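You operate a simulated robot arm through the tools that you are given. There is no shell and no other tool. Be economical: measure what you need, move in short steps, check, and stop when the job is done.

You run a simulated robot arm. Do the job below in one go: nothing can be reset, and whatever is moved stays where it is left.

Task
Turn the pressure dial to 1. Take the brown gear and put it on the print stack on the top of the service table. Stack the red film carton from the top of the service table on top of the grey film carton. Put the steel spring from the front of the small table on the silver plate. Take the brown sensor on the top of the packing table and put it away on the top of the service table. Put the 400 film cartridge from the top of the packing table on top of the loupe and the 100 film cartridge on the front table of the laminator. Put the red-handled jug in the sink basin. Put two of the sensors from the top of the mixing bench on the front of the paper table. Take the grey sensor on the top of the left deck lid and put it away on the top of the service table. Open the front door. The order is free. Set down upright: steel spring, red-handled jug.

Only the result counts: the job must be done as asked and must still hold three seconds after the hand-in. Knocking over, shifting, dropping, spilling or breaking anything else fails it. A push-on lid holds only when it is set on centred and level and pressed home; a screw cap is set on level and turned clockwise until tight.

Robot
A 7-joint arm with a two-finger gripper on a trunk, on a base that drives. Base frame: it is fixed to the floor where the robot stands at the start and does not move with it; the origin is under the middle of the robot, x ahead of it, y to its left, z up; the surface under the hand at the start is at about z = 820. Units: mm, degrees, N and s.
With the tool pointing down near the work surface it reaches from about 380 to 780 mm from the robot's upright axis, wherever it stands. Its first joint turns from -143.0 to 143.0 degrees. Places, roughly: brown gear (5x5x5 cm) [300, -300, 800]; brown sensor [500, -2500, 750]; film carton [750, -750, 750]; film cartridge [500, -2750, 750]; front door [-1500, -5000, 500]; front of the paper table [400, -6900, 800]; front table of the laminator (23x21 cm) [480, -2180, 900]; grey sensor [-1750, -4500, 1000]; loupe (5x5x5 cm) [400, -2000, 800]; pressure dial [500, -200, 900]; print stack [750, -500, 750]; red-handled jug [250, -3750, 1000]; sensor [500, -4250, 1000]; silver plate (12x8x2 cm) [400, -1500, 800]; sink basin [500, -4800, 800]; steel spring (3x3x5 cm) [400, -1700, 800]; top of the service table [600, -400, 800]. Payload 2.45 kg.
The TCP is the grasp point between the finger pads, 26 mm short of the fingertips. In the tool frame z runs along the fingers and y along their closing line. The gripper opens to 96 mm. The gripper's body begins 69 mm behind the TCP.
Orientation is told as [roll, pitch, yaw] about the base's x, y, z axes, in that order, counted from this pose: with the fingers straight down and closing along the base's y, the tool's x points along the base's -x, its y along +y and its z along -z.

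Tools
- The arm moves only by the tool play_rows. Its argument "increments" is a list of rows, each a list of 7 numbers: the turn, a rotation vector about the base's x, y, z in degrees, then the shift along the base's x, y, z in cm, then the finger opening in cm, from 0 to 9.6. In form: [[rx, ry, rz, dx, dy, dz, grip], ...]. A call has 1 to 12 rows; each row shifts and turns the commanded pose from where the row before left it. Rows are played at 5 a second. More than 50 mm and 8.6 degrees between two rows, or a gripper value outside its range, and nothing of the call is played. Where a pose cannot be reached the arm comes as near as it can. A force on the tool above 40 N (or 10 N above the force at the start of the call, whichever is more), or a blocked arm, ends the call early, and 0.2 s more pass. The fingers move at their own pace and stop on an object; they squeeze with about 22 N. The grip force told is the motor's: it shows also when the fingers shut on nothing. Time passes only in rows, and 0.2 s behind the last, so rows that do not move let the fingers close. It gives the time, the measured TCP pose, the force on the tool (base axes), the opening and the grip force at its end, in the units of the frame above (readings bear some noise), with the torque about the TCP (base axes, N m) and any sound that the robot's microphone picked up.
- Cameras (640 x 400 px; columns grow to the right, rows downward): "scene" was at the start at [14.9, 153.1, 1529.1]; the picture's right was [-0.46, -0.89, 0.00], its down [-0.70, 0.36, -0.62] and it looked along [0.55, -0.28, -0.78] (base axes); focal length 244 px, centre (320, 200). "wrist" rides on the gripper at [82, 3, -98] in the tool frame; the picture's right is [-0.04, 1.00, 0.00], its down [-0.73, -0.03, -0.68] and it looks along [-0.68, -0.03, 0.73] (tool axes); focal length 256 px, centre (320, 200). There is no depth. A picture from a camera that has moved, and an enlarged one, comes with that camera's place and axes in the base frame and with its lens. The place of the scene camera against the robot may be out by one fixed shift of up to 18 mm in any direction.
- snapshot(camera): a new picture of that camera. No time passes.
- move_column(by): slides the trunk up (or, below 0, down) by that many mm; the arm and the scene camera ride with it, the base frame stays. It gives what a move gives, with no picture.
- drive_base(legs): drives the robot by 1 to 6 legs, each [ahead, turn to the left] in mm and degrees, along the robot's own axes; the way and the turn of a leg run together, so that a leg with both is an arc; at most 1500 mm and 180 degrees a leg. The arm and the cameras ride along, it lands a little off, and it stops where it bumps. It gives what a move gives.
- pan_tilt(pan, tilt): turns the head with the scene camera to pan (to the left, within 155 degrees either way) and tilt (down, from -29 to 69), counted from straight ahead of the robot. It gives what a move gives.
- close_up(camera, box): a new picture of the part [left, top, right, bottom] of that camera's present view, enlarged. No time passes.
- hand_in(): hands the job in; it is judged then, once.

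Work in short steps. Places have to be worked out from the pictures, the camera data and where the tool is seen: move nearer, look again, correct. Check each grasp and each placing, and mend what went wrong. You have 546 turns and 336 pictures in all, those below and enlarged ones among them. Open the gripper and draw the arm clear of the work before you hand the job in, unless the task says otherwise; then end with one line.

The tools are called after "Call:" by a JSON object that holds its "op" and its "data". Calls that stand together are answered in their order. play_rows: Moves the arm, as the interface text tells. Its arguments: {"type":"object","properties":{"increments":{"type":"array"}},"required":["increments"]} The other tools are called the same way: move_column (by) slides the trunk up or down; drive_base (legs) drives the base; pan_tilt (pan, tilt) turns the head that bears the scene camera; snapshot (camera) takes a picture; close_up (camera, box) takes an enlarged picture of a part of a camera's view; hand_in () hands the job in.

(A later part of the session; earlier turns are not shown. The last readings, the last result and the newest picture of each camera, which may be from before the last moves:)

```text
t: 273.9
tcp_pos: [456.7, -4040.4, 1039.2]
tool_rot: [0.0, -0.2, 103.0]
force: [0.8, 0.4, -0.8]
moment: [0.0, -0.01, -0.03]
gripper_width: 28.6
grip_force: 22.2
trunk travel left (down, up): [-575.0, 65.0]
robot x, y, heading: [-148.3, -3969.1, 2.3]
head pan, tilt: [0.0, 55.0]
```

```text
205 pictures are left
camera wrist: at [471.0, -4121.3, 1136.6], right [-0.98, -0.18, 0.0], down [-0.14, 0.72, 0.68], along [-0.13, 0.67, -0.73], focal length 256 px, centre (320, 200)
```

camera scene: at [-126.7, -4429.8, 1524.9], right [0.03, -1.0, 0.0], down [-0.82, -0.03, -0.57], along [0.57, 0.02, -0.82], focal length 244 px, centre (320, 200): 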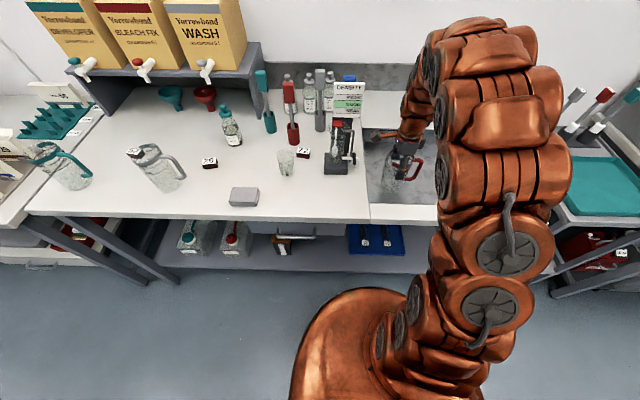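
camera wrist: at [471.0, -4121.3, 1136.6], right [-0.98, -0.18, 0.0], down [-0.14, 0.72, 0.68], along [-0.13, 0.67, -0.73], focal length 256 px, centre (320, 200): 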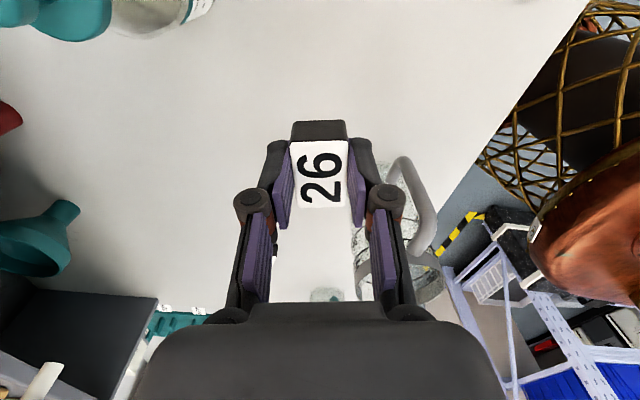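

Held. Raise, retract and drive toward the paper table.

Call:
{"op": "play_rows", "data": {"increments": [[0, 0, 0, -1, 0, 3, 0], [0, 0, 0, -2, 0, 3, 0], [0, 0, 0, -2, 0, 3, 0], [0, 0, 0, -3, 0, 3, 0], [0, 0, 0, -3, 0, 3, 0], [0, 0, 0, -3, 0, 0, 0]]}}

Call:
{"op": "drive_base", "data": {"legs": [[0, -93], [1500, 0], [700, 0]]}}

Call:
{"op": "pan_tilt", "data": {"pan": 20, "tilt": 25}}

Call:
{"op": "snapshot", "data": {"camera": "scene"}}

Call:
{"op": "pan_tilt", "data": {"pan": -70, "tilt": 15}}

Call:
{"op": "snapshot", "data": {"camera": "scene"}}

```text
t: 275.4
tcp_pos: [315.2, -4042.7, 1191.5]
tool_rot: [0.2, -0.1, 103.0]
force: [0.2, 0.4, -0.3]
moment: [-0.01, 0.07, -0.07]
gripper_width: 28.7
grip_force: 21.6
trunk travel left (down, up): [-575.0, 65.0]
robot x, y, heading: [-146.2, -3971.4, 2.1]
head pan, tilt: [0.0, 55.0]
```

```text
t: 290.3
tcp_pos: [-260.4, -6647.8, 1189.6]
tool_rot: [0.1, -0.2, 10.4]
force: [-0.5, -0.2, -0.7]
moment: [-0.01, 0.0, 0.0]
gripper_width: 29.0
grip_force: 21.9
trunk travel left (down, up): [-575.0, 65.0]
robot x, y, heading: [-169.8, -6190.9, -90.2]
head pan, tilt: [0.0, 55.0]
```

```text
t: 291.2
tcp_pos: [-259.4, -6647.4, 1190.8]
tool_rot: [0.1, -0.2, 10.4]
force: [-0.1, 0.4, -0.1]
moment: [-0.03, 0.05, -0.02]
gripper_width: 28.9
grip_force: 21.8
trunk travel left (down, up): [-575.0, 65.0]
robot x, y, heading: [-169.4, -6188.4, -90.1]
head pan, tilt: [20.0, 25.0]
```

```text
204 pictures are left
camera scene: at [42.1, -6220.1, 1568.8], right [-0.94, -0.34, 0.0], down [-0.14, 0.4, -0.91], along [0.31, -0.85, -0.42], focal length 244 px, centre (320, 200)
```

scene: 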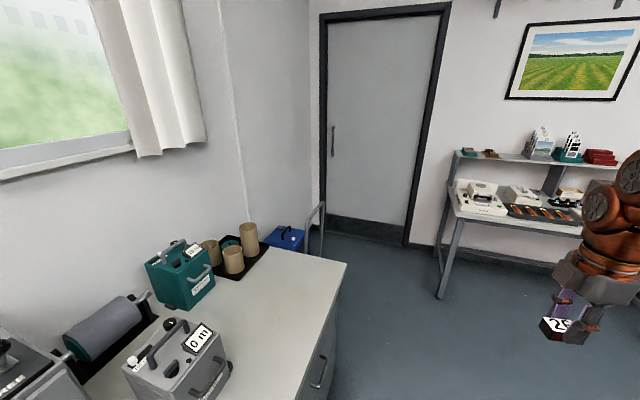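

```text
t: 292.9
tcp_pos: [-259.6, -6647.7, 1190.0]
tool_rot: [0.1, -0.2, 10.3]
force: [0.6, 0.2, 0.2]
moment: [0.01, -0.02, 0.01]
gripper_width: 28.8
grip_force: 21.9
trunk travel left (down, up): [-575.0, 65.0]
robot x, y, heading: [-166.7, -6189.5, -90.4]
head pan, tilt: [-70.0, 15.0]
```

```text
203 pictures are left
camera scene: at [-76.9, -6165.1, 1585.1], right [-0.34, 0.94, 0.0], down [0.24, 0.09, -0.97], along [-0.91, -0.33, -0.26], focal length 244 px, centre (320, 200)
```

scene: 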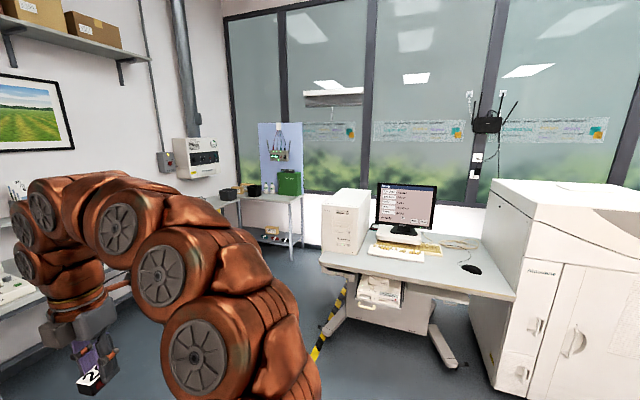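

The paper table's free front area is around (380,-6900). I drive on and face it.

Call:
{"op": "drive_base", "data": {"legs": [[690, 0], [0, 90]]}}

Call:
{"op": "pan_tilt", "data": {"pan": 0, "tilt": 55}}

Call:
{"op": "snapshot", "data": {"camera": "scene"}}

Call:
{"op": "snapshot", "data": {"camera": "wrist"}}

```text
t: 300.5
tcp_pos: [285.8, -6989.1, 1190.5]
tool_rot: [0.1, -0.2, 99.1]
force: [-0.2, -0.5, 0.2]
moment: [0.04, 0.01, 0.03]
gripper_width: 29.1
grip_force: 22.7
trunk travel left (down, up): [-575.0, 65.0]
robot x, y, heading: [-166.8, -6887.5, -1.4]
head pan, tilt: [-70.0, 15.0]
```

```text
t: 301.9
tcp_pos: [285.7, -6990.0, 1190.4]
tool_rot: [0.1, -0.2, 99.0]
force: [0.4, -0.4, 0.0]
moment: [-0.02, 0.03, 0.01]
gripper_width: 29.0
grip_force: 21.8
trunk travel left (down, up): [-575.0, 65.0]
robot x, y, heading: [-172.8, -6887.6, -1.4]
head pan, tilt: [0.0, 55.0]
```

```text
202 pictures are left
camera scene: at [-146.1, -6700.7, 1524.9], right [-0.03, -1.0, 0.0], down [-0.82, 0.02, -0.57], along [0.57, -0.02, -0.82], focal length 244 px, centre (320, 200)
```

scene: 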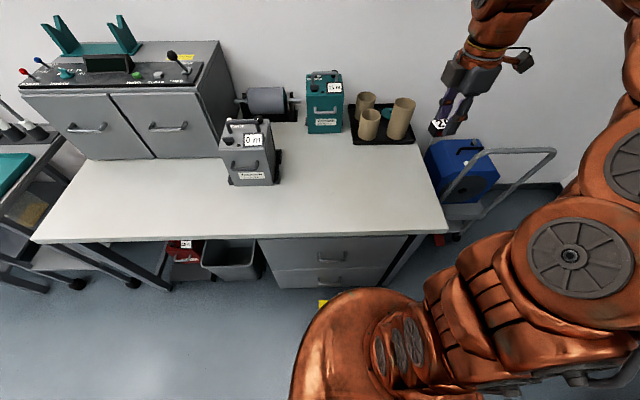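

```text
201 pictures are left
camera wrist: at [295.8, -7071.1, 1287.8], right [-0.99, -0.12, 0.0], down [-0.09, 0.73, 0.68], along [-0.08, 0.68, -0.73], focal length 256 px, centre (320, 200)
```

wrist: 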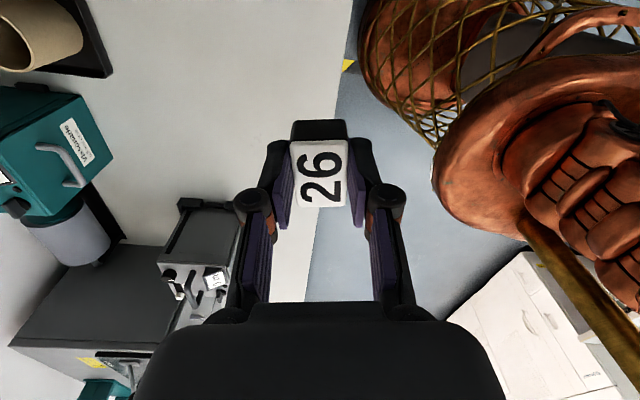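

Table top ≈ 820. I place 26 at about (380,-6860).

Call:
{"op": "play_rows", "data": {"increments": [[0, 0, 0, 1.9, 2.6, 0, 0], [0, 0, 0, 1.9, 2.6, 0, 0], [0, 0, 0, 1.9, 2.6, 0, 0], [0, 0, 0, 1.9, 2.6, 0, 0], [0, 0, 0, 1.9, 2.6, 0, 0], [0, 0, 0, 0, 0, -4, 0], [0, 0, 0, 0, 0, -4, 0], [0, 0, 0, 0, 0, -4, 0], [0, 0, 0, 0, 0, -4, 0], [0, 0, 0, 0, 0, -4, 0], [0, 0, 0, 0, 0, -4, 0], [0, 0, 0, 0, 0, -2, 0]]}}

Call:
{"op": "snapshot", "data": {"camera": "wrist"}}

```text
t: 304.5
tcp_pos: [379.6, -6858.8, 931.3]
tool_rot: [0.0, -0.1, 99.3]
force: [-0.6, -0.4, -0.3]
moment: [0.02, -0.01, -0.02]
gripper_width: 29.2
grip_force: 22.5
trunk travel left (down, up): [-575.0, 65.0]
robot x, y, heading: [-169.2, -6887.2, -1.5]
head pan, tilt: [0.0, 55.0]
```

```text
200 pictures are left
camera wrist: at [389.2, -6940.6, 1028.9], right [-0.99, -0.12, 0.0], down [-0.09, 0.73, 0.68], along [-0.08, 0.68, -0.73], focal length 256 px, centre (320, 200)
```

wrist: 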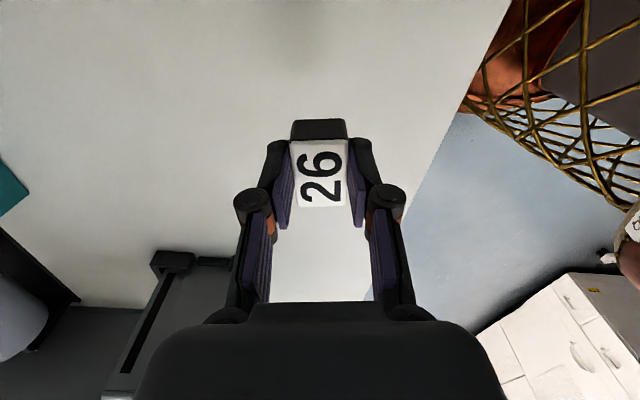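

Call:
{"op": "play_rows", "data": {"increments": [[0, 0, 0, 0, 0, -3, 0], [0, 0, 0, 0, 0, -2, 0], [0, 0, 0, 0, 0, -1.3, 0], [0, 0, 0, 0, 0, -0.8, 0], [0, 0, 0, 0, 0, 0, 0]]}}

Call:
{"op": "play_rows", "data": {"increments": [[0, 0, 0, 0, 0, -0.4, 0], [0, 0, 0, 0, 0, -0.3, 0], [0, 0, 0, 0, 0, 0, 0]]}}

Call:
{"op": "play_rows", "data": {"increments": [[0, 0, 0, 0, 0, -0.3, 0], [0, 0, 0, 0, 0, 0, 0]]}}

Call:
{"op": "play_rows", "data": {"increments": [[0, 0, 0, 0, 0, -0.3, 0], [0, 0, 0, 0, 0, 0, 0]]}}

```text
t: 305.7
tcp_pos: [382.2, -6859.1, 858.4]
tool_rot: [0.0, -0.1, 99.1]
force: [0.0, -0.2, -1.2]
moment: [0.0, -0.02, 0.01]
gripper_width: 28.9
grip_force: 21.6
trunk travel left (down, up): [-575.0, 65.0]
robot x, y, heading: [-171.0, -6890.3, -1.5]
head pan, tilt: [0.0, 55.0]
```

```text
t: 306.5
tcp_pos: [382.6, -6858.8, 852.6]
tool_rot: [0.0, -0.2, 99.1]
force: [-1.3, 0.2, -0.5]
moment: [-0.02, 0.01, -0.01]
gripper_width: 28.8
grip_force: 21.5
trunk travel left (down, up): [-575.0, 65.0]
robot x, y, heading: [-170.9, -6888.2, -1.8]
head pan, tilt: [0.0, 55.0]
```

```text
t: 307.1
tcp_pos: [381.3, -6859.7, 850.2]
tool_rot: [0.1, -0.2, 99.1]
force: [-0.1, 0.1, 0.2]
moment: [0.01, -0.01, -0.01]
gripper_width: 29.0
grip_force: 21.9
trunk travel left (down, up): [-575.0, 65.0]
robot x, y, heading: [-174.1, -6890.2, -1.6]
head pan, tilt: [0.0, 55.0]
```

```text
t: 307.7
tcp_pos: [381.9, -6858.0, 844.9]
tool_rot: [0.1, -0.2, 99.1]
force: [-0.4, 0.0, -0.3]
moment: [-0.02, -0.01, 0.01]
gripper_width: 29.1
grip_force: 22.5
trunk travel left (down, up): [-575.0, 65.0]
robot x, y, heading: [-169.8, -6894.1, -1.5]
head pan, tilt: [0.0, 55.0]
```

Call:
{"op": "play_rows", "data": {"increments": [[0, 0, 0, 0, 0, -0.2, 0], [0, 0, 0, 0, 0, 0, 0]]}}

Call:
{"op": "play_rows", "data": {"increments": [[0, 0, 0, 0, 0, -0.2, 0], [0, 0, 0, 0, 0, 0, 0]]}}

Call:
{"op": "play_rows", "data": {"increments": [[0, 0, 0, 0, 0, -0.2, 0], [0, 0, 0, 0, 0, 0, 0]]}}

Call:
{"op": "snapshot", "data": {"camera": "wrist"}}

```text
t: 308.3
tcp_pos: [381.0, -6857.8, 844.3]
tool_rot: [0.1, -0.2, 99.1]
force: [-1.0, 0.6, -0.2]
moment: [-0.01, -0.02, -0.01]
gripper_width: 29.0
grip_force: 22.3
trunk travel left (down, up): [-575.0, 65.0]
robot x, y, heading: [-171.9, -6890.2, -1.5]
head pan, tilt: [0.0, 55.0]
```

```text
t: 308.9
tcp_pos: [380.4, -6859.5, 842.7]
tool_rot: [0.2, -0.2, 99.1]
force: [0.3, -0.1, 0.2]
moment: [0.0, 0.05, -0.01]
gripper_width: 29.1
grip_force: 22.0
trunk travel left (down, up): [-575.0, 65.0]
robot x, y, heading: [-170.7, -6887.1, -1.5]
head pan, tilt: [0.0, 55.0]
```

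```text
t: 309.5
tcp_pos: [381.1, -6859.1, 839.8]
tool_rot: [0.1, -0.2, 99.0]
force: [-0.1, -0.3, -0.8]
moment: [-0.02, 0.0, 0.01]
gripper_width: 29.0
grip_force: 22.0
trunk travel left (down, up): [-575.0, 65.0]
robot x, y, heading: [-170.7, -6885.9, -1.3]
head pan, tilt: [0.0, 55.0]
```

```text
199 pictures are left
camera wrist: at [390.7, -6940.8, 937.7], right [-0.99, -0.12, 0.0], down [-0.09, 0.73, 0.68], along [-0.08, 0.68, -0.73], focal length 256 px, centre (320, 200)
```

wrist: 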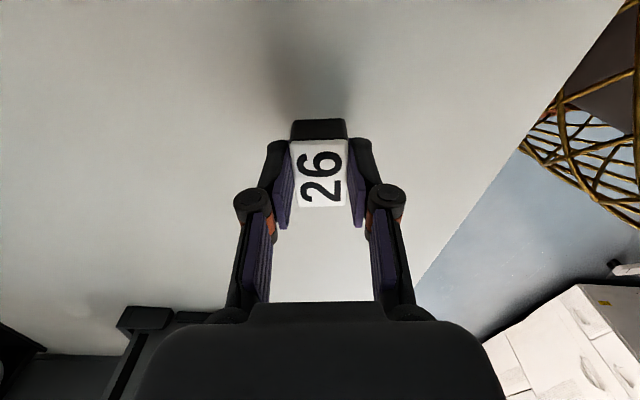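

Still a gap to the shadow; continue down in small steps.

Call:
{"op": "play_rows", "data": {"increments": [[0, 0, 0, 0, 0, -0.4, 0], [0, 0, 0, 0, 0, -0.4, 0], [0, 0, 0, 0, 0, 0, 0]]}}

Call:
{"op": "play_rows", "data": {"increments": [[0, 0, 0, 0, 0, -0.3, 0], [0, 0, 0, 0, 0, -0.2, 0], [0, 0, 0, 0, 0, 0, 0]]}}

Call:
{"op": "play_rows", "data": {"increments": [[0, 0, 0, 0, 0, -0.3, 0], [0, 0, 0, 0, 0, 0, 0]]}}

Call:
{"op": "snapshot", "data": {"camera": "wrist"}}

```text
t: 310.3
tcp_pos: [381.2, -6857.7, 831.2]
tool_rot: [0.0, -0.3, 99.1]
force: [-0.2, -1.3, -0.8]
moment: [0.0, 0.02, 0.02]
gripper_width: 29.1
grip_force: 22.5
trunk travel left (down, up): [-575.0, 65.0]
robot x, y, heading: [-172.0, -6885.5, -1.3]
head pan, tilt: [0.0, 55.0]
```

```text
t: 311.1
tcp_pos: [380.6, -6859.8, 826.4]
tool_rot: [0.0, -0.2, 99.1]
force: [0.4, -1.3, 0.3]
moment: [-0.05, 0.01, -0.03]
gripper_width: 29.1
grip_force: 21.8
trunk travel left (down, up): [-575.0, 65.0]
robot x, y, heading: [-167.9, -6889.7, -1.6]
head pan, tilt: [0.0, 55.0]
```

```text
t: 311.7
tcp_pos: [380.8, -6860.4, 824.7]
tool_rot: [0.0, -0.3, 99.1]
force: [-0.1, -0.7, 0.4]
moment: [-0.02, -0.01, 0.04]
gripper_width: 28.8
grip_force: 21.7
trunk travel left (down, up): [-575.0, 65.0]
robot x, y, heading: [-170.1, -6887.4, -1.6]
head pan, tilt: [0.0, 55.0]
```

```text
198 pictures are left
camera wrist: at [390.4, -6941.4, 921.7], right [-0.99, -0.12, 0.0], down [-0.09, 0.73, 0.68], along [-0.08, 0.68, -0.73], focal length 256 px, centre (320, 200)
```

wrist: 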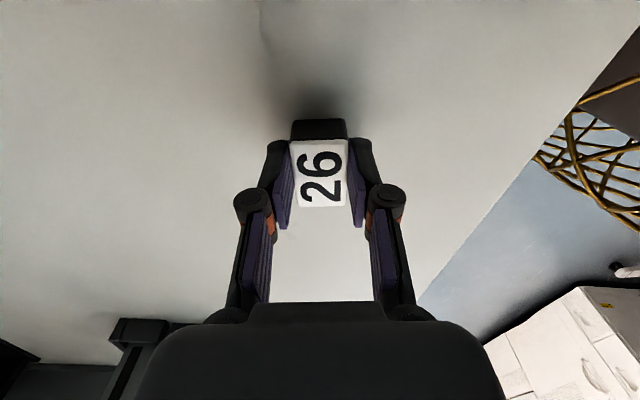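

Call:
{"op": "play_rows", "data": {"increments": [[0, 0, 0, 0, 0, -0.2, 0], [0, 0, 0, 0, 0, 0, 0]]}}

Call:
{"op": "play_rows", "data": {"increments": [[0, 0, 0, 0, 0, -0.2, 0], [0, 0, 0, 0, 0, 0, 0]]}}

Call:
{"op": "play_rows", "data": {"increments": [[0, 0, 0, 0, 0, -0.2, 0], [0, 0, 0, 0, 0, 0, 0]]}}

Call:
{"op": "play_rows", "data": {"increments": [[0, 0, 0, 0, 0, -0.2, 0], [0, 0, 0, 0, 0, 0, 0]]}}

```text
t: 312.3
tcp_pos: [380.1, -6860.0, 822.6]
tool_rot: [0.1, -0.2, 99.1]
force: [-0.2, -0.5, -0.1]
moment: [-0.02, 0.0, 0.04]
gripper_width: 29.1
grip_force: 21.5
trunk travel left (down, up): [-575.0, 65.0]
robot x, y, heading: [-167.1, -6887.1, -1.4]
head pan, tilt: [0.0, 55.0]
```

```text
t: 312.9
tcp_pos: [380.4, -6859.4, 820.6]
tool_rot: [0.0, -0.2, 99.2]
force: [0.4, -1.7, -0.8]
moment: [-0.02, 0.01, 0.02]
gripper_width: 28.9
grip_force: 22.1
trunk travel left (down, up): [-575.0, 65.0]
robot x, y, heading: [-169.6, -6887.2, -1.7]
head pan, tilt: [0.0, 55.0]
```

```text
t: 313.5
tcp_pos: [381.6, -6858.0, 817.6]
tool_rot: [-0.1, -0.2, 99.0]
force: [-0.9, 0.2, -0.8]
moment: [0.01, -0.02, 0.02]
gripper_width: 28.6
grip_force: 21.8
trunk travel left (down, up): [-575.0, 65.0]
robot x, y, heading: [-171.1, -6885.9, -1.3]
head pan, tilt: [0.0, 55.0]
```

```text
t: 314.1
tcp_pos: [381.3, -6858.9, 817.2]
tool_rot: [0.0, -0.2, 99.2]
force: [-0.6, -1.5, 11.5]
moment: [-0.03, 0.07, -0.01]
gripper_width: 29.0
grip_force: 22.5
trunk travel left (down, up): [-575.0, 65.0]
robot x, y, heading: [-173.1, -6889.2, -1.4]
head pan, tilt: [0.0, 55.0]
```

Contact (TCP 817). Release and rise.

Call:
{"op": "play_rows", "data": {"increments": [[0, 0, 0, 0, 0, 0, 3.5], [0, 0, 0, 0, 0, 0, 4.5], [0, 0, 0, 0, 0, 0, 6], [0, 0, 0, 0, 0, 3, 6], [0, 0, 0, 0, 0, 4, 6], [0, 0, 0, 0, 0, 4, 6], [0, 0, 0, 0, 0, 4, 6], [0, 0, 0, 0, 0, 4, 6], [0, 0, 0, 0, 0, 4, 8], [0, 0, 0, 0, 0, 4, 8], [0, 0, 0, 0, 0, 4, 8], [0, 0, 0, 0, 0, 4, 8]]}}

Call:
{"op": "snapshot", "data": {"camera": "wrist"}}

Call:
{"op": "snapshot", "data": {"camera": "scene"}}

```text
t: 316.7
tcp_pos: [379.1, -6858.8, 1166.9]
tool_rot: [0.1, -0.1, 99.2]
force: [-0.2, 0.3, 1.5]
moment: [-0.01, 0.02, 0.0]
gripper_width: 80.1
grip_force: 0.0
trunk travel left (down, up): [-575.0, 65.0]
robot x, y, heading: [-169.3, -6893.1, -1.4]
head pan, tilt: [0.0, 55.0]
```

```text
197 pictures are left
camera wrist: at [389.9, -6940.2, 1264.1], right [-0.99, -0.12, 0.0], down [-0.09, 0.73, 0.68], along [-0.08, 0.68, -0.73], focal length 256 px, centre (320, 200)
```

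wrist: 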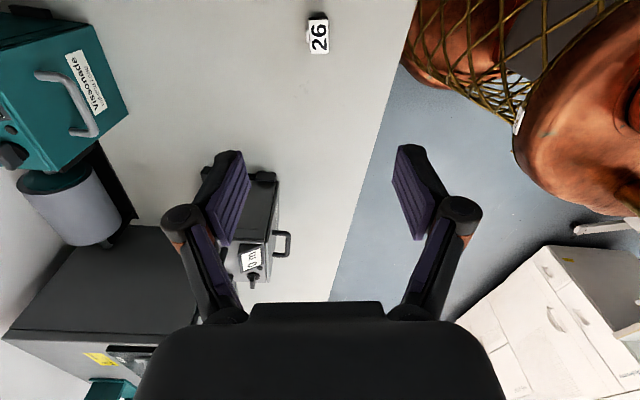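

```text
196 pictures are left
camera scene: at [-146.0, -6700.7, 1524.8], right [-0.03, -1.0, 0.0], down [-0.82, 0.02, -0.57], along [0.57, -0.01, -0.82], focal length 244 px, centre (320, 200)
```

scene: 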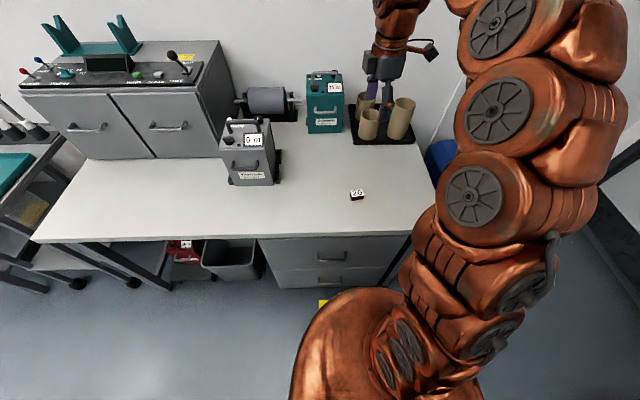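

26 is on the front of the paper table. I go back for sensor 57.

Call:
{"op": "play_rows", "data": {"increments": [[0, 0, 0, -3, 0, 3, 8], [0, 0, 0, -3, 0, 3, 8], [0, 0, 0, -3, 0, 2, 8]]}}

Call:
{"op": "drive_base", "data": {"legs": [[0, 92], [1500, 0], [1500, 0], [60, 0], [0, -91]]}}

Call:
{"op": "snapshot", "data": {"camera": "wrist"}}

Call:
{"op": "snapshot", "data": {"camera": "scene"}}

```text
t: 317.5
tcp_pos: [288.8, -6857.6, 1247.1]
tool_rot: [0.0, -0.2, 99.1]
force: [0.5, -0.6, -0.9]
moment: [0.04, 0.01, 0.01]
gripper_width: 80.2
grip_force: 0.1
trunk travel left (down, up): [-575.0, 65.0]
robot x, y, heading: [-168.2, -6887.9, -1.4]
head pan, tilt: [0.0, 55.0]
```

```text
t: 340.1
tcp_pos: [287.1, -3809.3, 1247.0]
tool_rot: [-0.1, -0.2, 100.6]
force: [0.2, 0.2, -0.7]
moment: [0.0, 0.0, 0.01]
gripper_width: 79.7
grip_force: 0.1
trunk travel left (down, up): [-575.0, 65.0]
robot x, y, heading: [-175.1, -3849.3, 0.0]
head pan, tilt: [0.0, 55.0]
```

```text
195 pictures are left
camera wrist: at [299.1, -3890.5, 1344.4], right [-0.99, -0.14, 0.0], down [-0.11, 0.72, 0.68], along [-0.1, 0.67, -0.73], focal length 256 px, centre (320, 200)
```

wrist: 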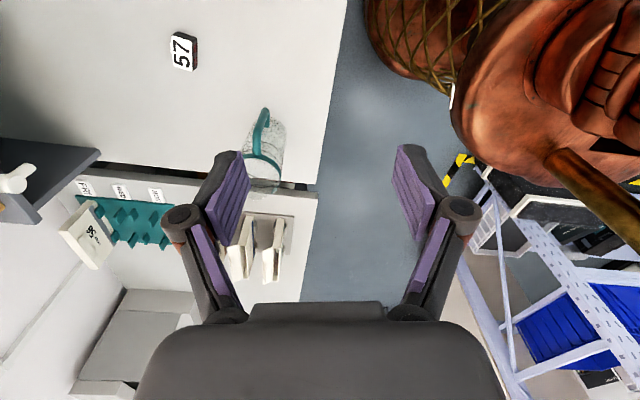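

```text
194 pictures are left
camera scene: at [-152.0, -3663.1, 1524.8], right [0.0, -1.0, 0.0], down [-0.82, 0.0, -0.57], along [0.57, 0.0, -0.82], focal length 244 px, centre (320, 200)
```

scene: 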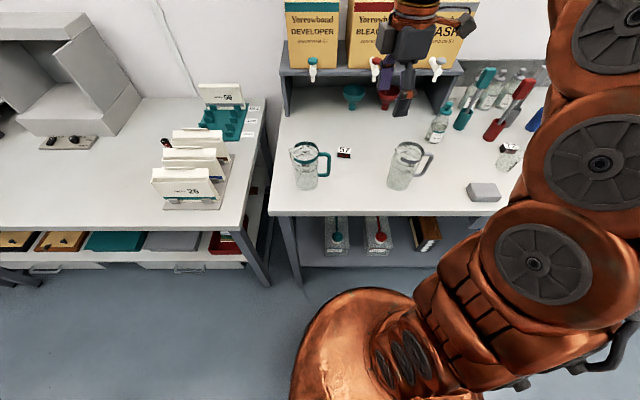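

Call:
{"op": "play_rows", "data": {"increments": [[0, 0, -4, 3.5, 1, 0, 8], [0, 0, -4, 3.5, 1, 0, 8], [0, 0, -4, 3.5, 1, 0, 8], [0, 0, -4, 3.5, 1, 0, 8], [0, 0, -4, 3.5, 1, 0, 8], [0, 0, 0, 2.8, 0, -2, 7], [0, 0, 0, 0, 0, -4, 7], [0, 0, 0, 0, 0, -4, 7], [0, 0, 0, 0, 0, -4, 7], [0, 0, 0, 0, 0, -4, 7], [0, 0, 0, 0, 0, -4, 7], [0, 0, 0, 0, 0, -4, 7]]}}

Call:
{"op": "snapshot", "data": {"camera": "wrist"}}

```text
t: 342.7
tcp_pos: [450.4, -3770.6, 942.1]
tool_rot: [-0.1, -0.2, 80.6]
force: [-1.2, 0.6, 0.0]
moment: [0.01, -0.03, 0.0]
gripper_width: 69.8
grip_force: 0.0
out of reach, approached as far as the arm can: row 3, 4, 5
trunk travel left (down, up): [-575.0, 65.0]
robot x, y, heading: [-171.0, -3854.5, 0.2]
head pan, tilt: [0.0, 55.0]
```

```text
193 pictures are left
camera wrist: at [433.5, -3852.7, 1039.1], right [-0.98, 0.2, 0.0], down [0.15, 0.72, 0.68], along [0.14, 0.67, -0.73], focal length 256 px, centre (320, 200)
```

wrist: 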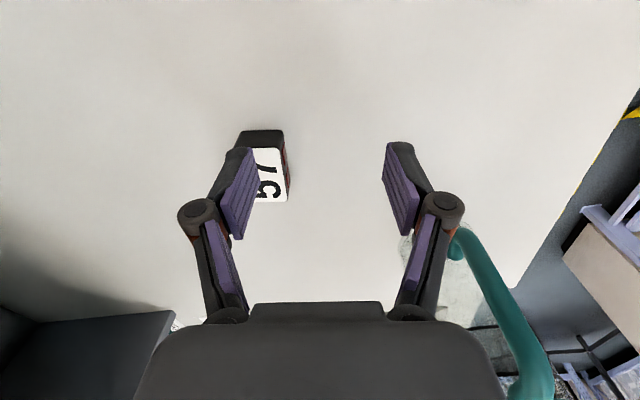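

The hand stopped short in x. Raise 5 cm, shift to (490,-3757) and look again.

Call:
{"op": "play_rows", "data": {"increments": [[0, 0, 0, 0, 0, 4.5, 7], [0, 0, 0, 4, 1, 0, 7], [0, 0, 0, 0, 0, 0, 7]]}}

Call:
{"op": "snapshot", "data": {"camera": "wrist"}}

```text
t: 343.5
tcp_pos: [492.3, -3760.3, 987.6]
tool_rot: [-0.1, -0.2, 80.6]
force: [0.2, -0.2, 0.3]
moment: [-0.04, 0.01, 0.0]
gripper_width: 69.9
grip_force: 0.0
trunk travel left (down, up): [-575.0, 65.0]
robot x, y, heading: [-172.1, -3851.4, -0.0]
head pan, tilt: [0.0, 55.0]
```

```text
192 pictures are left
camera wrist: at [475.4, -3842.0, 1084.6], right [-0.98, 0.2, 0.0], down [0.15, 0.72, 0.68], along [0.14, 0.67, -0.73], focal length 256 px, centre (320, 200)
```

wrist: 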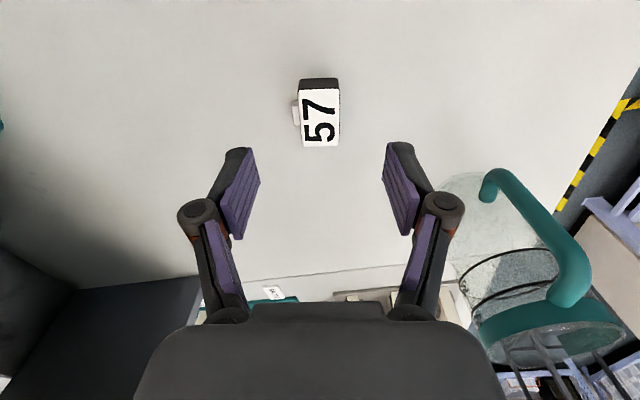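

Aligned. Descend and grip.

Call:
{"op": "play_rows", "data": {"increments": [[0, 0, 0, 0, 0, -3, 7], [0, 0, 0, 0, 0, -2, 7], [0, 0, 0, 0, 0, -1.2, 7], [0, 0, 0, 0, 0, -0.8, 7], [0, 0, 0, 0, 0, 0, 5], [0, 0, 0, 0, 0, 0, 4], [0, 0, 0, 0, 0, 0, 2.5], [0, 0, 0, 0, 0, 0, 1], [0, 0, 0, 0, 0, 0, 0]]}}

Call:
{"op": "play_rows", "data": {"increments": [[0, 0, 0, 0, 0, 0.7, 0], [0, 0, 0, 0, 0, 1.5, 0], [0, 0, 0, 0, 0, 2, 0], [0, 0, 0, 0, 0, 2, 0], [0, 0, 0, 0, 0, 2, 0], [0, 0, 0, 0, 0, 3, 0], [0, 0, 0, -2, -0.5, 3, 0], [0, 0, 0, -3, -0.5, 3, 0], [0, 0, 0, -3, -0.5, 3, 0], [0, 0, 0, -3, -0.5, 3, 0], [0, 0, 0, -3, -0.5, 3, 0]]}}

Call:
{"op": "snapshot", "data": {"camera": "wrist"}}

```text
t: 345.5
tcp_pos: [491.2, -3760.5, 917.9]
tool_rot: [0.0, -0.2, 80.6]
force: [0.0, -0.9, 1.6]
moment: [-0.02, 0.03, 0.01]
gripper_width: 28.9
grip_force: 22.0
trunk travel left (down, up): [-575.0, 65.0]
robot x, y, heading: [-174.7, -3852.6, -0.3]
head pan, tilt: [0.0, 55.0]
```

```text
t: 347.9
tcp_pos: [349.6, -3785.1, 1182.0]
tool_rot: [0.1, -0.1, 80.6]
force: [0.1, -0.3, -0.2]
moment: [-0.03, 0.04, 0.0]
gripper_width: 29.2
grip_force: 22.1
trunk travel left (down, up): [-575.0, 65.0]
robot x, y, heading: [-170.5, -3850.9, -0.1]
head pan, tilt: [0.0, 55.0]
```

```text
191 pictures are left
camera wrist: at [332.9, -3866.3, 1279.0], right [-0.98, 0.2, 0.0], down [0.15, 0.72, 0.68], along [0.14, 0.67, -0.73], focal length 256 px, centre (320, 200)
```

wrist: 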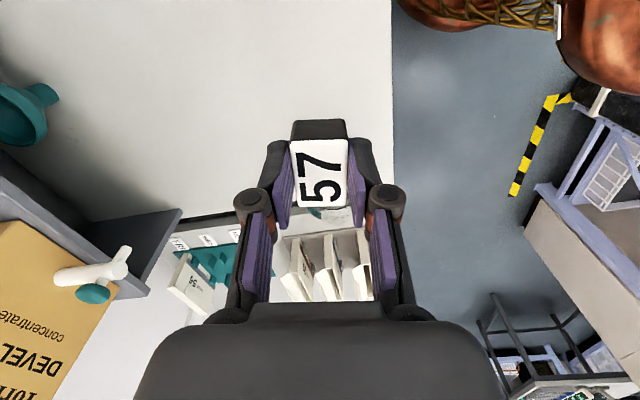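

Held. Drive back to the paper table.

Call:
{"op": "play_rows", "data": {"increments": [[0, 0, 0, -3, 0, 2, 0], [0, 0, 0, -2, 0, 2, 0], [0, 0, 0, 0, 0, 1, 0]]}}

Call:
{"op": "drive_base", "data": {"legs": [[0, -90], [1500, 0], [1500, 0], [60, 0], [0, 90]]}}

Call:
{"op": "snapshot", "data": {"camera": "scene"}}

Call:
{"op": "snapshot", "data": {"camera": "wrist"}}

```text
t: 348.7
tcp_pos: [301.1, -3786.8, 1231.1]
tool_rot: [0.2, -0.1, 80.7]
force: [0.2, 0.4, 0.1]
moment: [0.02, 0.0, -0.01]
gripper_width: 28.8
grip_force: 22.6
trunk travel left (down, up): [-575.0, 65.0]
robot x, y, heading: [-169.4, -3852.1, 0.0]
head pan, tilt: [0.0, 55.0]
```

```text
t: 371.4
tcp_pos: [309.0, -6820.0, 1229.8]
tool_rot: [-0.1, -0.2, 81.7]
force: [0.1, -0.2, -1.0]
moment: [-0.02, 0.04, 0.01]
gripper_width: 28.9
grip_force: 21.7
trunk travel left (down, up): [-575.0, 65.0]
robot x, y, heading: [-162.8, -6894.6, 1.4]
head pan, tilt: [0.0, 55.0]
```

```text
190 pictures are left
camera scene: at [-145.0, -6704.6, 1524.8], right [0.02, -1.0, 0.0], down [-0.82, -0.01, -0.57], along [0.57, 0.01, -0.82], focal length 244 px, centre (320, 200)
```

scene: 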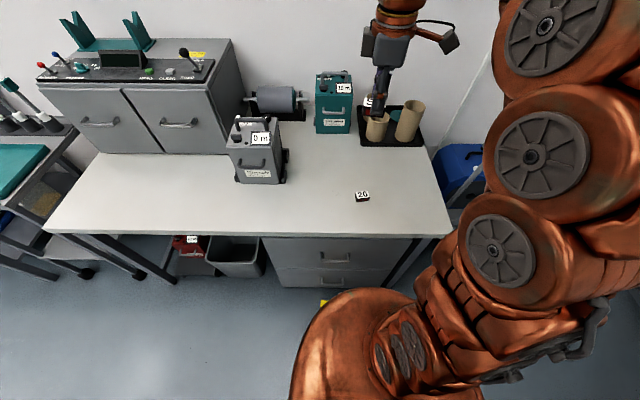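

```text
189 pictures are left
camera wrist: at [294.6, -6901.6, 1328.0], right [-0.98, 0.19, 0.0], down [0.14, 0.72, 0.68], along [0.13, 0.67, -0.73], focal length 256 px, centre (320, 200)
```

wrist: 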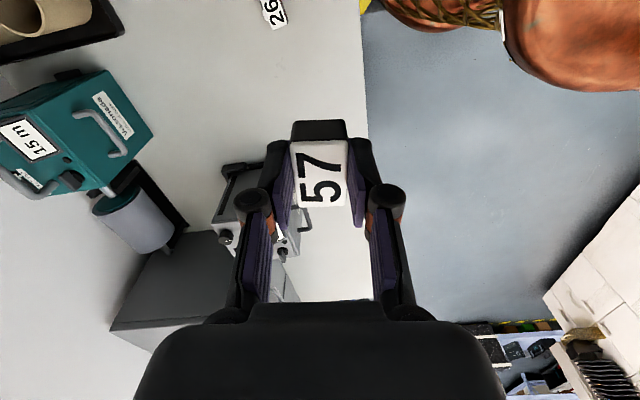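

Place 57 at about (372,-6735), beside 26.

Call:
{"op": "play_rows", "data": {"increments": [[0, 0, 0, 2.2, 2.7, 0, 0], [0, 0, 0, 2.2, 2.7, 0, 0], [0, 0, 0, 2, 2.7, 0, 0], [0, 0, 0, 0, 0, -4.5, 0], [0, 0, 0, 0, 0, -4.5, 0], [0, 0, 0, 0, 0, -4.5, 0], [0, 0, 0, 0, 0, -4.5, 0], [0, 0, 0, 0, 0, -4.5, 0], [0, 0, 0, 0, 0, -4.5, 0], [0, 0, 0, 0, 0, -4.5, 0], [0, 0, 0, 0, 0, -3, 0], [0, 0, 0, 0, 0, -2.5, 0]]}}

Call:
{"op": "snapshot", "data": {"camera": "wrist"}}

```text
t: 374.0
tcp_pos: [374.0, -6739.4, 862.3]
tool_rot: [0.0, -0.2, 81.7]
force: [-0.9, 1.1, 0.0]
moment: [0.01, -0.03, 0.01]
gripper_width: 28.7
grip_force: 21.9
trunk travel left (down, up): [-575.0, 65.0]
robot x, y, heading: [-162.5, -6893.5, 0.9]
head pan, tilt: [0.0, 55.0]
```

```text
188 pictures are left
camera wrist: at [358.2, -6821.0, 958.7], right [-0.98, 0.19, 0.0], down [0.14, 0.72, 0.68], along [0.13, 0.67, -0.73], focal length 256 px, centre (320, 200)
```

wrist: 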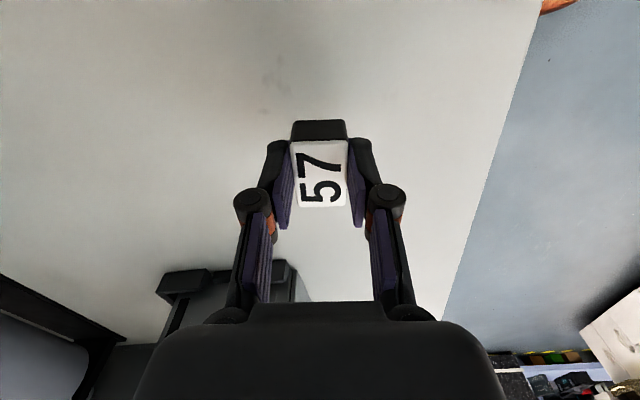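

Call:
{"op": "play_rows", "data": {"increments": [[0, 0, 0, 0, 0, -2, 0], [0, 0, 0, 0, 0, -1, 0], [0, 0, 0, 0, 0, -0.6, 0], [0, 0, 0, 0, 0, -0.3, 0], [0, 0, 0, 0, 0, 0, 0]]}}

Call:
{"op": "play_rows", "data": {"increments": [[0, 0, 0, 0, 0, -0.25, 0], [0, 0, 0, 0, 0, -0.2, 0], [0, 0, 0, 0, 0, 0, 0]]}}

Call:
{"op": "play_rows", "data": {"increments": [[0, 0, 0, 0, 0, -0.2, 0], [0, 0, 0, 0, 0, 0, 0]]}}

```text
t: 375.2
tcp_pos: [374.2, -6739.2, 822.1]
tool_rot: [0.0, -0.2, 81.6]
force: [0.0, 0.0, -0.4]
moment: [-0.01, -0.02, 0.01]
gripper_width: 28.6
grip_force: 22.2
trunk travel left (down, up): [-575.0, 65.0]
robot x, y, heading: [-161.9, -6894.8, 0.8]
head pan, tilt: [0.0, 55.0]
```

```text
t: 376.0
tcp_pos: [373.7, -6739.9, 816.9]
tool_rot: [0.1, -0.2, 81.6]
force: [-2.0, 0.7, 8.3]
moment: [0.07, 0.1, 0.03]
gripper_width: 29.1
grip_force: 21.9
trunk travel left (down, up): [-575.0, 65.0]
robot x, y, heading: [-162.8, -6893.6, 1.1]
head pan, tilt: [0.0, 55.0]
```

```text
t: 376.6
tcp_pos: [373.0, -6739.6, 816.1]
tool_rot: [-0.1, -0.2, 81.6]
force: [-0.4, -0.8, 22.9]
moment: [-0.04, -0.05, 0.01]
gripper_width: 29.4
grip_force: 22.2
trunk travel left (down, up): [-575.0, 65.0]
robot x, y, heading: [-165.8, -6889.9, 0.6]
head pan, tilt: [0.0, 55.0]
```

Contact. Release and rise.

Call:
{"op": "play_rows", "data": {"increments": [[0, 0, 0, 0, 0, 0.1, 3], [0, 0, 0, 0, 0, 0, 4.5], [0, 0, 0, 0, 0, 0, 6], [0, 0, 0, 0, 0, 3, 6], [0, 0, 0, 0, 0, 4, 6], [0, 0, 0, 0, 0, 4, 6], [0, 0, 0, -2, 0, 4, 6], [0, 0, 0, -2, 0, 4, 6], [0, 0, 0, -2, 0, 4, 8], [0, 0, 0, -2, 0, 4, 8], [0, 0, 0, -2, 0, 4, 8], [0, 0, 0, -1, 0, 4, 8]]}}

Call:
{"op": "snapshot", "data": {"camera": "scene"}}

```text
t: 379.2
tcp_pos: [264.0, -6740.0, 1166.9]
tool_rot: [0.3, -0.1, 81.5]
force: [1.0, 1.1, 0.3]
moment: [-0.02, -0.02, -0.02]
gripper_width: 79.9
grip_force: 0.0
trunk travel left (down, up): [-575.0, 65.0]
robot x, y, heading: [-158.2, -6892.2, 0.9]
head pan, tilt: [0.0, 55.0]
```

```text
187 pictures are left
camera scene: at [-144.7, -6704.5, 1524.8], right [0.02, -1.0, 0.0], down [-0.82, -0.01, -0.57], along [0.57, 0.01, -0.82], focal length 244 px, centre (320, 200)
```

scene: 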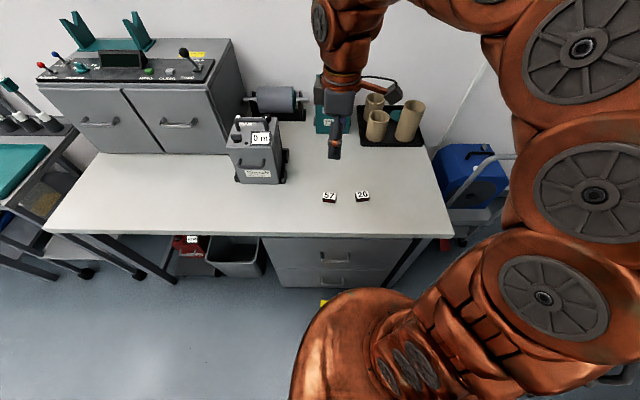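

Both placed. Next I drive to y≈-5000 and face the machine on the other side (-x).

Call:
{"op": "play_rows", "data": {"increments": [[0, 0, -7, 0, -3, 3, 8], [0, 0, -7, 0, -3, 3, 8], [0, 0, -7, 0, -3, 2, 8], [0, 0, -7, 0, -3, 0, 8], [0, 0, -7, 0, -2, 0, 8], [0, 0, -7, 0, 0, 0, 8], [0, 0, -7, 0, 0, 0, 8], [0, 0, -7, 0, 0, 0, 8], [0, 0, -7, 0, 0, 0, 8], [0, 0, -7, 0, 0, 0, 8], [0, 0, -7, 0, 0, 0, 8], [0, 0, -4, 0, 0, 0, 8]]}}

Call:
{"op": "drive_base", "data": {"legs": [[0, 90], [1500, 0], [400, 0], [0, 90]]}}

Call:
{"op": "pan_tilt", "data": {"pan": 0, "tilt": 30}}

Call:
{"op": "snapshot", "data": {"camera": "scene"}}

Call:
{"op": "snapshot", "data": {"camera": "wrist"}}

```text
t: 381.8
tcp_pos: [262.8, -6879.9, 1246.5]
tool_rot: [-0.1, -0.2, 0.5]
force: [0.3, -0.3, 0.0]
moment: [0.0, 0.0, -0.05]
gripper_width: 80.3
grip_force: 0.2
trunk travel left (down, up): [-575.0, 65.0]
robot x, y, heading: [-158.5, -6892.1, 0.8]
head pan, tilt: [0.0, 55.0]
```

```text
t: 399.0
tcp_pos: [-611.6, -4954.7, 1245.6]
tool_rot: [0.1, -0.2, 178.4]
force: [0.0, 0.3, 0.0]
moment: [0.02, 0.04, 0.02]
gripper_width: 80.2
grip_force: 0.0
trunk travel left (down, up): [-575.0, 65.0]
robot x, y, heading: [-185.6, -4953.9, 178.9]
head pan, tilt: [0.0, 55.0]
```

```text
t: 399.9
tcp_pos: [-610.8, -4953.6, 1245.6]
tool_rot: [0.1, -0.1, 178.5]
force: [1.0, 0.1, -0.2]
moment: [0.02, 0.03, -0.01]
gripper_width: 80.3
grip_force: 0.0
trunk travel left (down, up): [-575.0, 65.0]
robot x, y, heading: [-186.6, -4957.8, 178.9]
head pan, tilt: [0.0, 30.0]
```

```text
186 pictures are left
camera scene: at [-232.1, -5131.9, 1560.8], right [0.02, 1.0, 0.0], down [0.5, -0.01, -0.87], along [-0.87, 0.02, -0.5], focal length 244 px, centre (320, 200)
```

scene: 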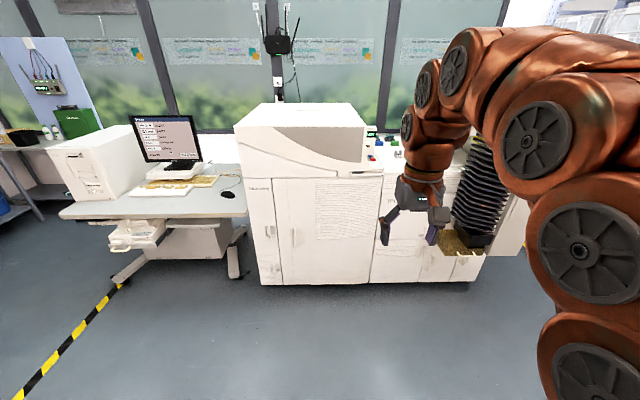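

```text
185 pictures are left
camera wrist: at [-529.7, -4960.2, 1343.3], right [-0.07, -1.0, 0.0], down [-0.73, 0.05, 0.68], along [-0.68, 0.04, -0.73], focal length 256 px, centre (320, 200)
```

wrist: 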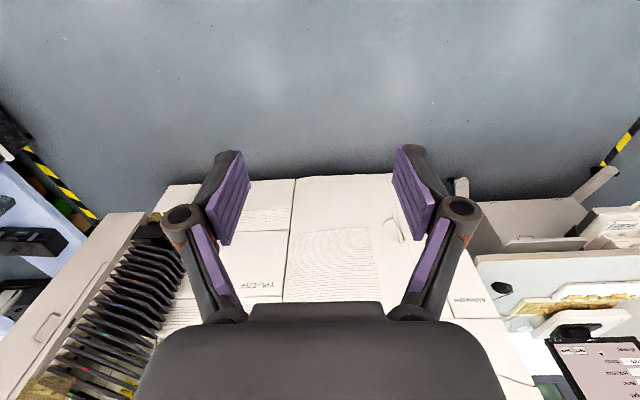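

Call:
{"op": "close_up", "data": {"camera": "scene", "box": [230, 90, 390, 190]}}

Call:
{"op": "close_up", "data": {"camera": "scene", "box": [230, 160, 390, 290]}}

Call:
{"op": "close_up", "data": {"camera": "scene", "box": [360, 110, 540, 290]}}

```text
4.00 times, centred on (310, 140) of scene
camera zoom: at [-232.1, -5131.9, 1560.8], right [0.02, 1.0, 0.0], down [0.5, -0.01, -0.87], along [-0.87, 0.02, -0.5], focal length 977 px, centre (360, 440)
```

zoom: 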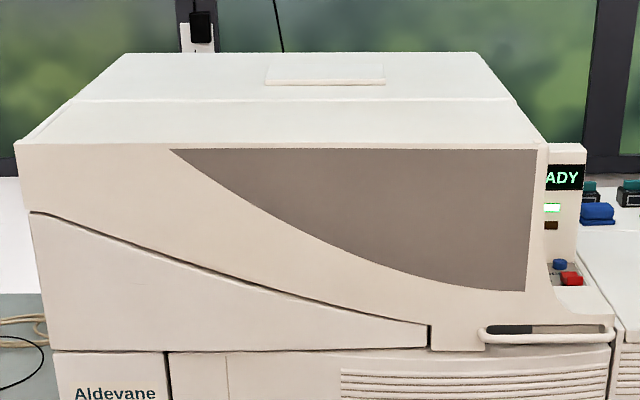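

```text
3.08 times, centred on (310, 225) of scene
camera zoom: at [-232.1, -5131.9, 1560.8], right [0.02, 1.0, 0.0], down [0.5, -0.01, -0.87], along [-0.87, 0.02, -0.5], focal length 752 px, centre (351, 123)
```

zoom: 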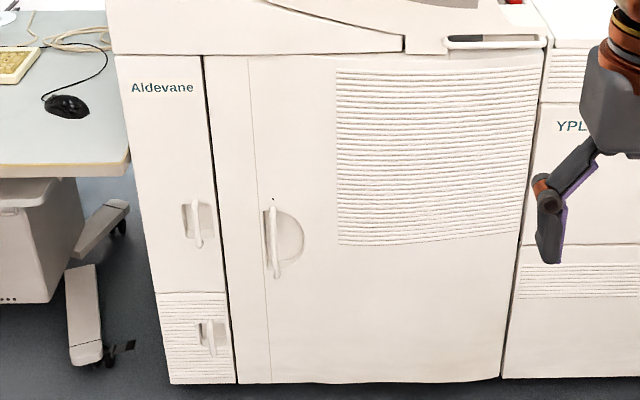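

```text
2.22 times, centred on (450, 200) of scene
camera zoom: at [-232.1, -5131.9, 1560.8], right [0.02, 1.0, 0.0], down [0.5, -0.01, -0.87], along [-0.87, 0.02, -0.5], focal length 543 px, centre (31, 200)
```

zoom: 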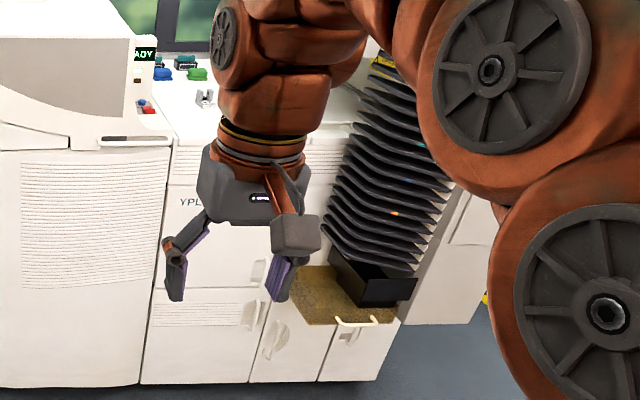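

The big door (handle at its left, y≈-5255, z≈620; hinge at right, y≈-4785) is the front door. I drive nearer to the handle and look closely.

Call:
{"op": "drive_base", "data": {"legs": [[0, 44], [420, 0], [0, -43]]}}

Call:
{"op": "pan_tilt", "data": {"pan": 0, "tilt": 40}}

Call:
{"op": "snapshot", "data": {"camera": "scene"}}

Call:
{"op": "snapshot", "data": {"camera": "wrist"}}

```text
t: 406.5
tcp_pos: [-924.3, -5242.7, 1245.7]
tool_rot: [0.1, -0.1, 178.7]
force: [0.1, -0.2, -0.7]
moment: [0.0, -0.01, 0.01]
gripper_width: 80.3
grip_force: 0.1
trunk travel left (down, up): [-575.0, 65.0]
robot x, y, heading: [-501.8, -5240.4, 179.1]
head pan, tilt: [0.0, 30.0]
```

```text
t: 407.2
tcp_pos: [-924.7, -5241.8, 1246.2]
tool_rot: [0.0, -0.2, 178.7]
force: [0.1, 0.4, 0.0]
moment: [0.04, 0.02, -0.02]
gripper_width: 80.0
grip_force: 0.1
trunk travel left (down, up): [-575.0, 65.0]
robot x, y, heading: [-501.2, -5239.3, 179.0]
head pan, tilt: [0.0, 40.0]
```

```text
181 pictures are left
camera scene: at [-539.2, -5418.1, 1545.6], right [0.02, 1.0, 0.0], down [0.64, -0.01, -0.77], along [-0.77, 0.01, -0.64], focal length 244 px, centre (320, 200)
```

scene: 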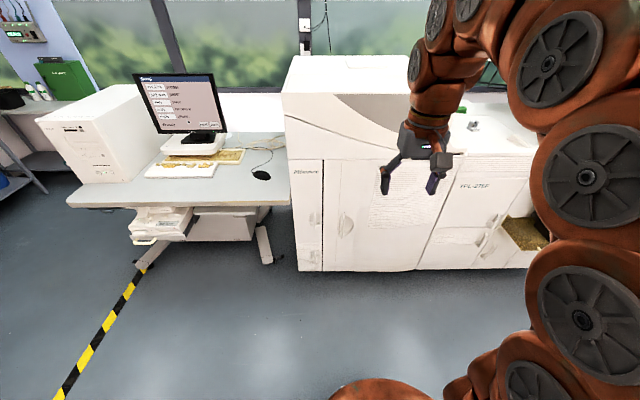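

```text
180 pictures are left
camera wrist: at [-843.0, -5247.8, 1343.4], right [-0.06, -1.0, 0.0], down [-0.73, 0.05, 0.68], along [-0.68, 0.04, -0.73], focal length 256 px, centre (320, 200)
```

wrist: 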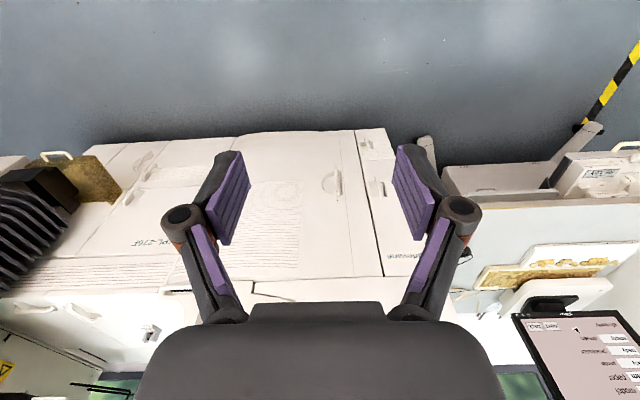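

Call:
{"op": "close_up", "data": {"camera": "wrist", "box": [220, 110, 440, 310]}}

Call:
{"op": "close_up", "data": {"camera": "scene", "box": [280, 140, 460, 280]}}

```text
2.00 times, centred on (330, 210) of wrist
camera zoom: at [-843.0, -5247.8, 1343.4], right [-0.06, -1.0, 0.0], down [-0.73, 0.05, 0.68], along [-0.68, 0.04, -0.73], focal length 512 px, centre (300, 180)
```

zoom: 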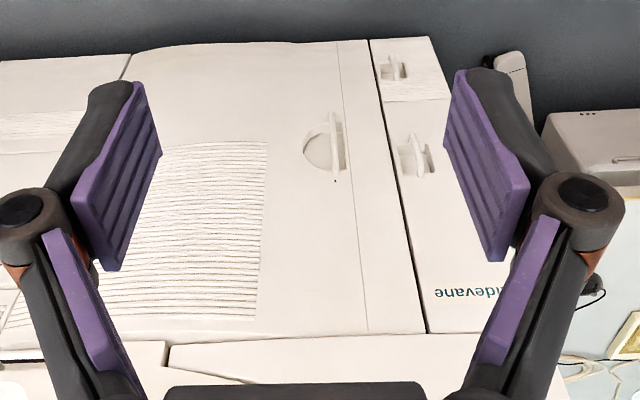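

```text
2.86 times, centred on (370, 210) of scene
camera zoom: at [-539.2, -5418.1, 1545.6], right [0.02, 1.0, 0.0], down [0.64, -0.01, -0.77], along [-0.77, 0.01, -0.64], focal length 698 px, centre (177, 171)
```

zoom: 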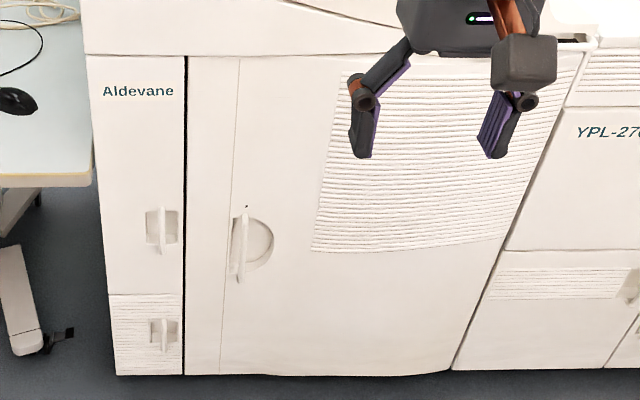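

Handle ≈ (-1460,-5280,595), vertical bar. I lower the trunk, then pitch the hand to point forward (-x).

Call:
{"op": "move_column", "data": {"by": -450}}

Call:
{"op": "play_rows", "data": {"increments": [[0, 8.2, 0, 0, 0, 0, 8], [0, 8.2, 0, 0, 0, 0, 8], [0, 8.2, 0, 0, 0, 0, 8], [0, 8.2, 0, 0, 0, 0, 8], [0, 8.2, 0, 0, 0, 0, 8], [0, 8.2, 0, 0, 0, 0, 8], [0, 8.2, 0, 0, 0, 0, 8], [0, 8.2, 0, 0, 0, 0, 8], [0, 8.2, 0, 0, 0, 0, 8], [0, 8.2, 0, 0, 0, 0, 8], [0, 8, 0, 0, 0, 0, 8]]}}

Call:
{"op": "snapshot", "data": {"camera": "scene"}}

Call:
{"op": "snapshot", "data": {"camera": "wrist"}}

```text
refused: -450 is not a number from -400 to 400
```

```text
t: 409.6
tcp_pos: [-984.2, -5243.0, 1363.7]
tool_rot: [93.9, -88.9, 86.2]
force: [-0.5, -0.1, 0.4]
moment: [0.01, 0.0, 0.01]
gripper_width: 80.0
grip_force: 0.0
out of reach, approached as far as the arm can: row 8, 9, 10, 11
trunk travel left (down, up): [-575.0, 65.0]
robot x, y, heading: [-500.8, -5243.8, 179.0]
head pan, tilt: [0.0, 40.0]
```

```text
177 pictures are left
camera scene: at [-538.9, -5418.1, 1545.5], right [0.02, 1.0, 0.0], down [0.64, -0.01, -0.77], along [-0.77, 0.01, -0.64], focal length 244 px, centre (320, 200)
```

scene: 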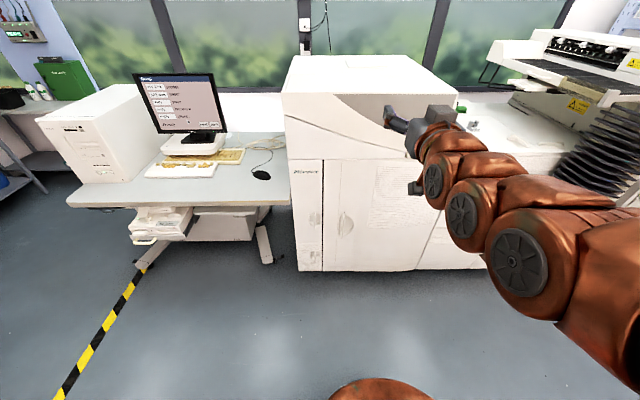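

```text
176 pictures are left
camera wrist: at [-886.9, -5248.3, 1281.3], right [0.0, -1.0, 0.06], down [0.68, 0.05, 0.73], along [-0.73, 0.04, 0.68], focal length 256 px, centre (320, 200)
```

wrist: 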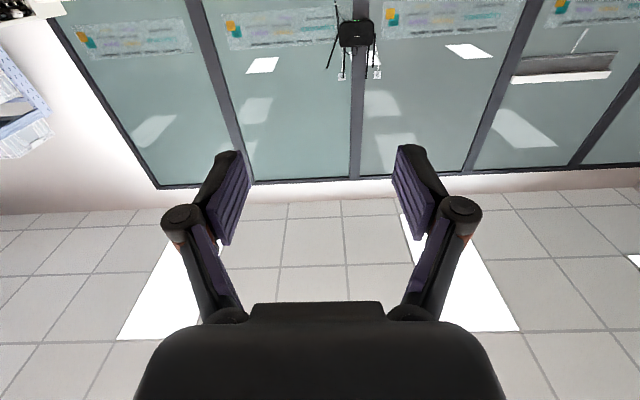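

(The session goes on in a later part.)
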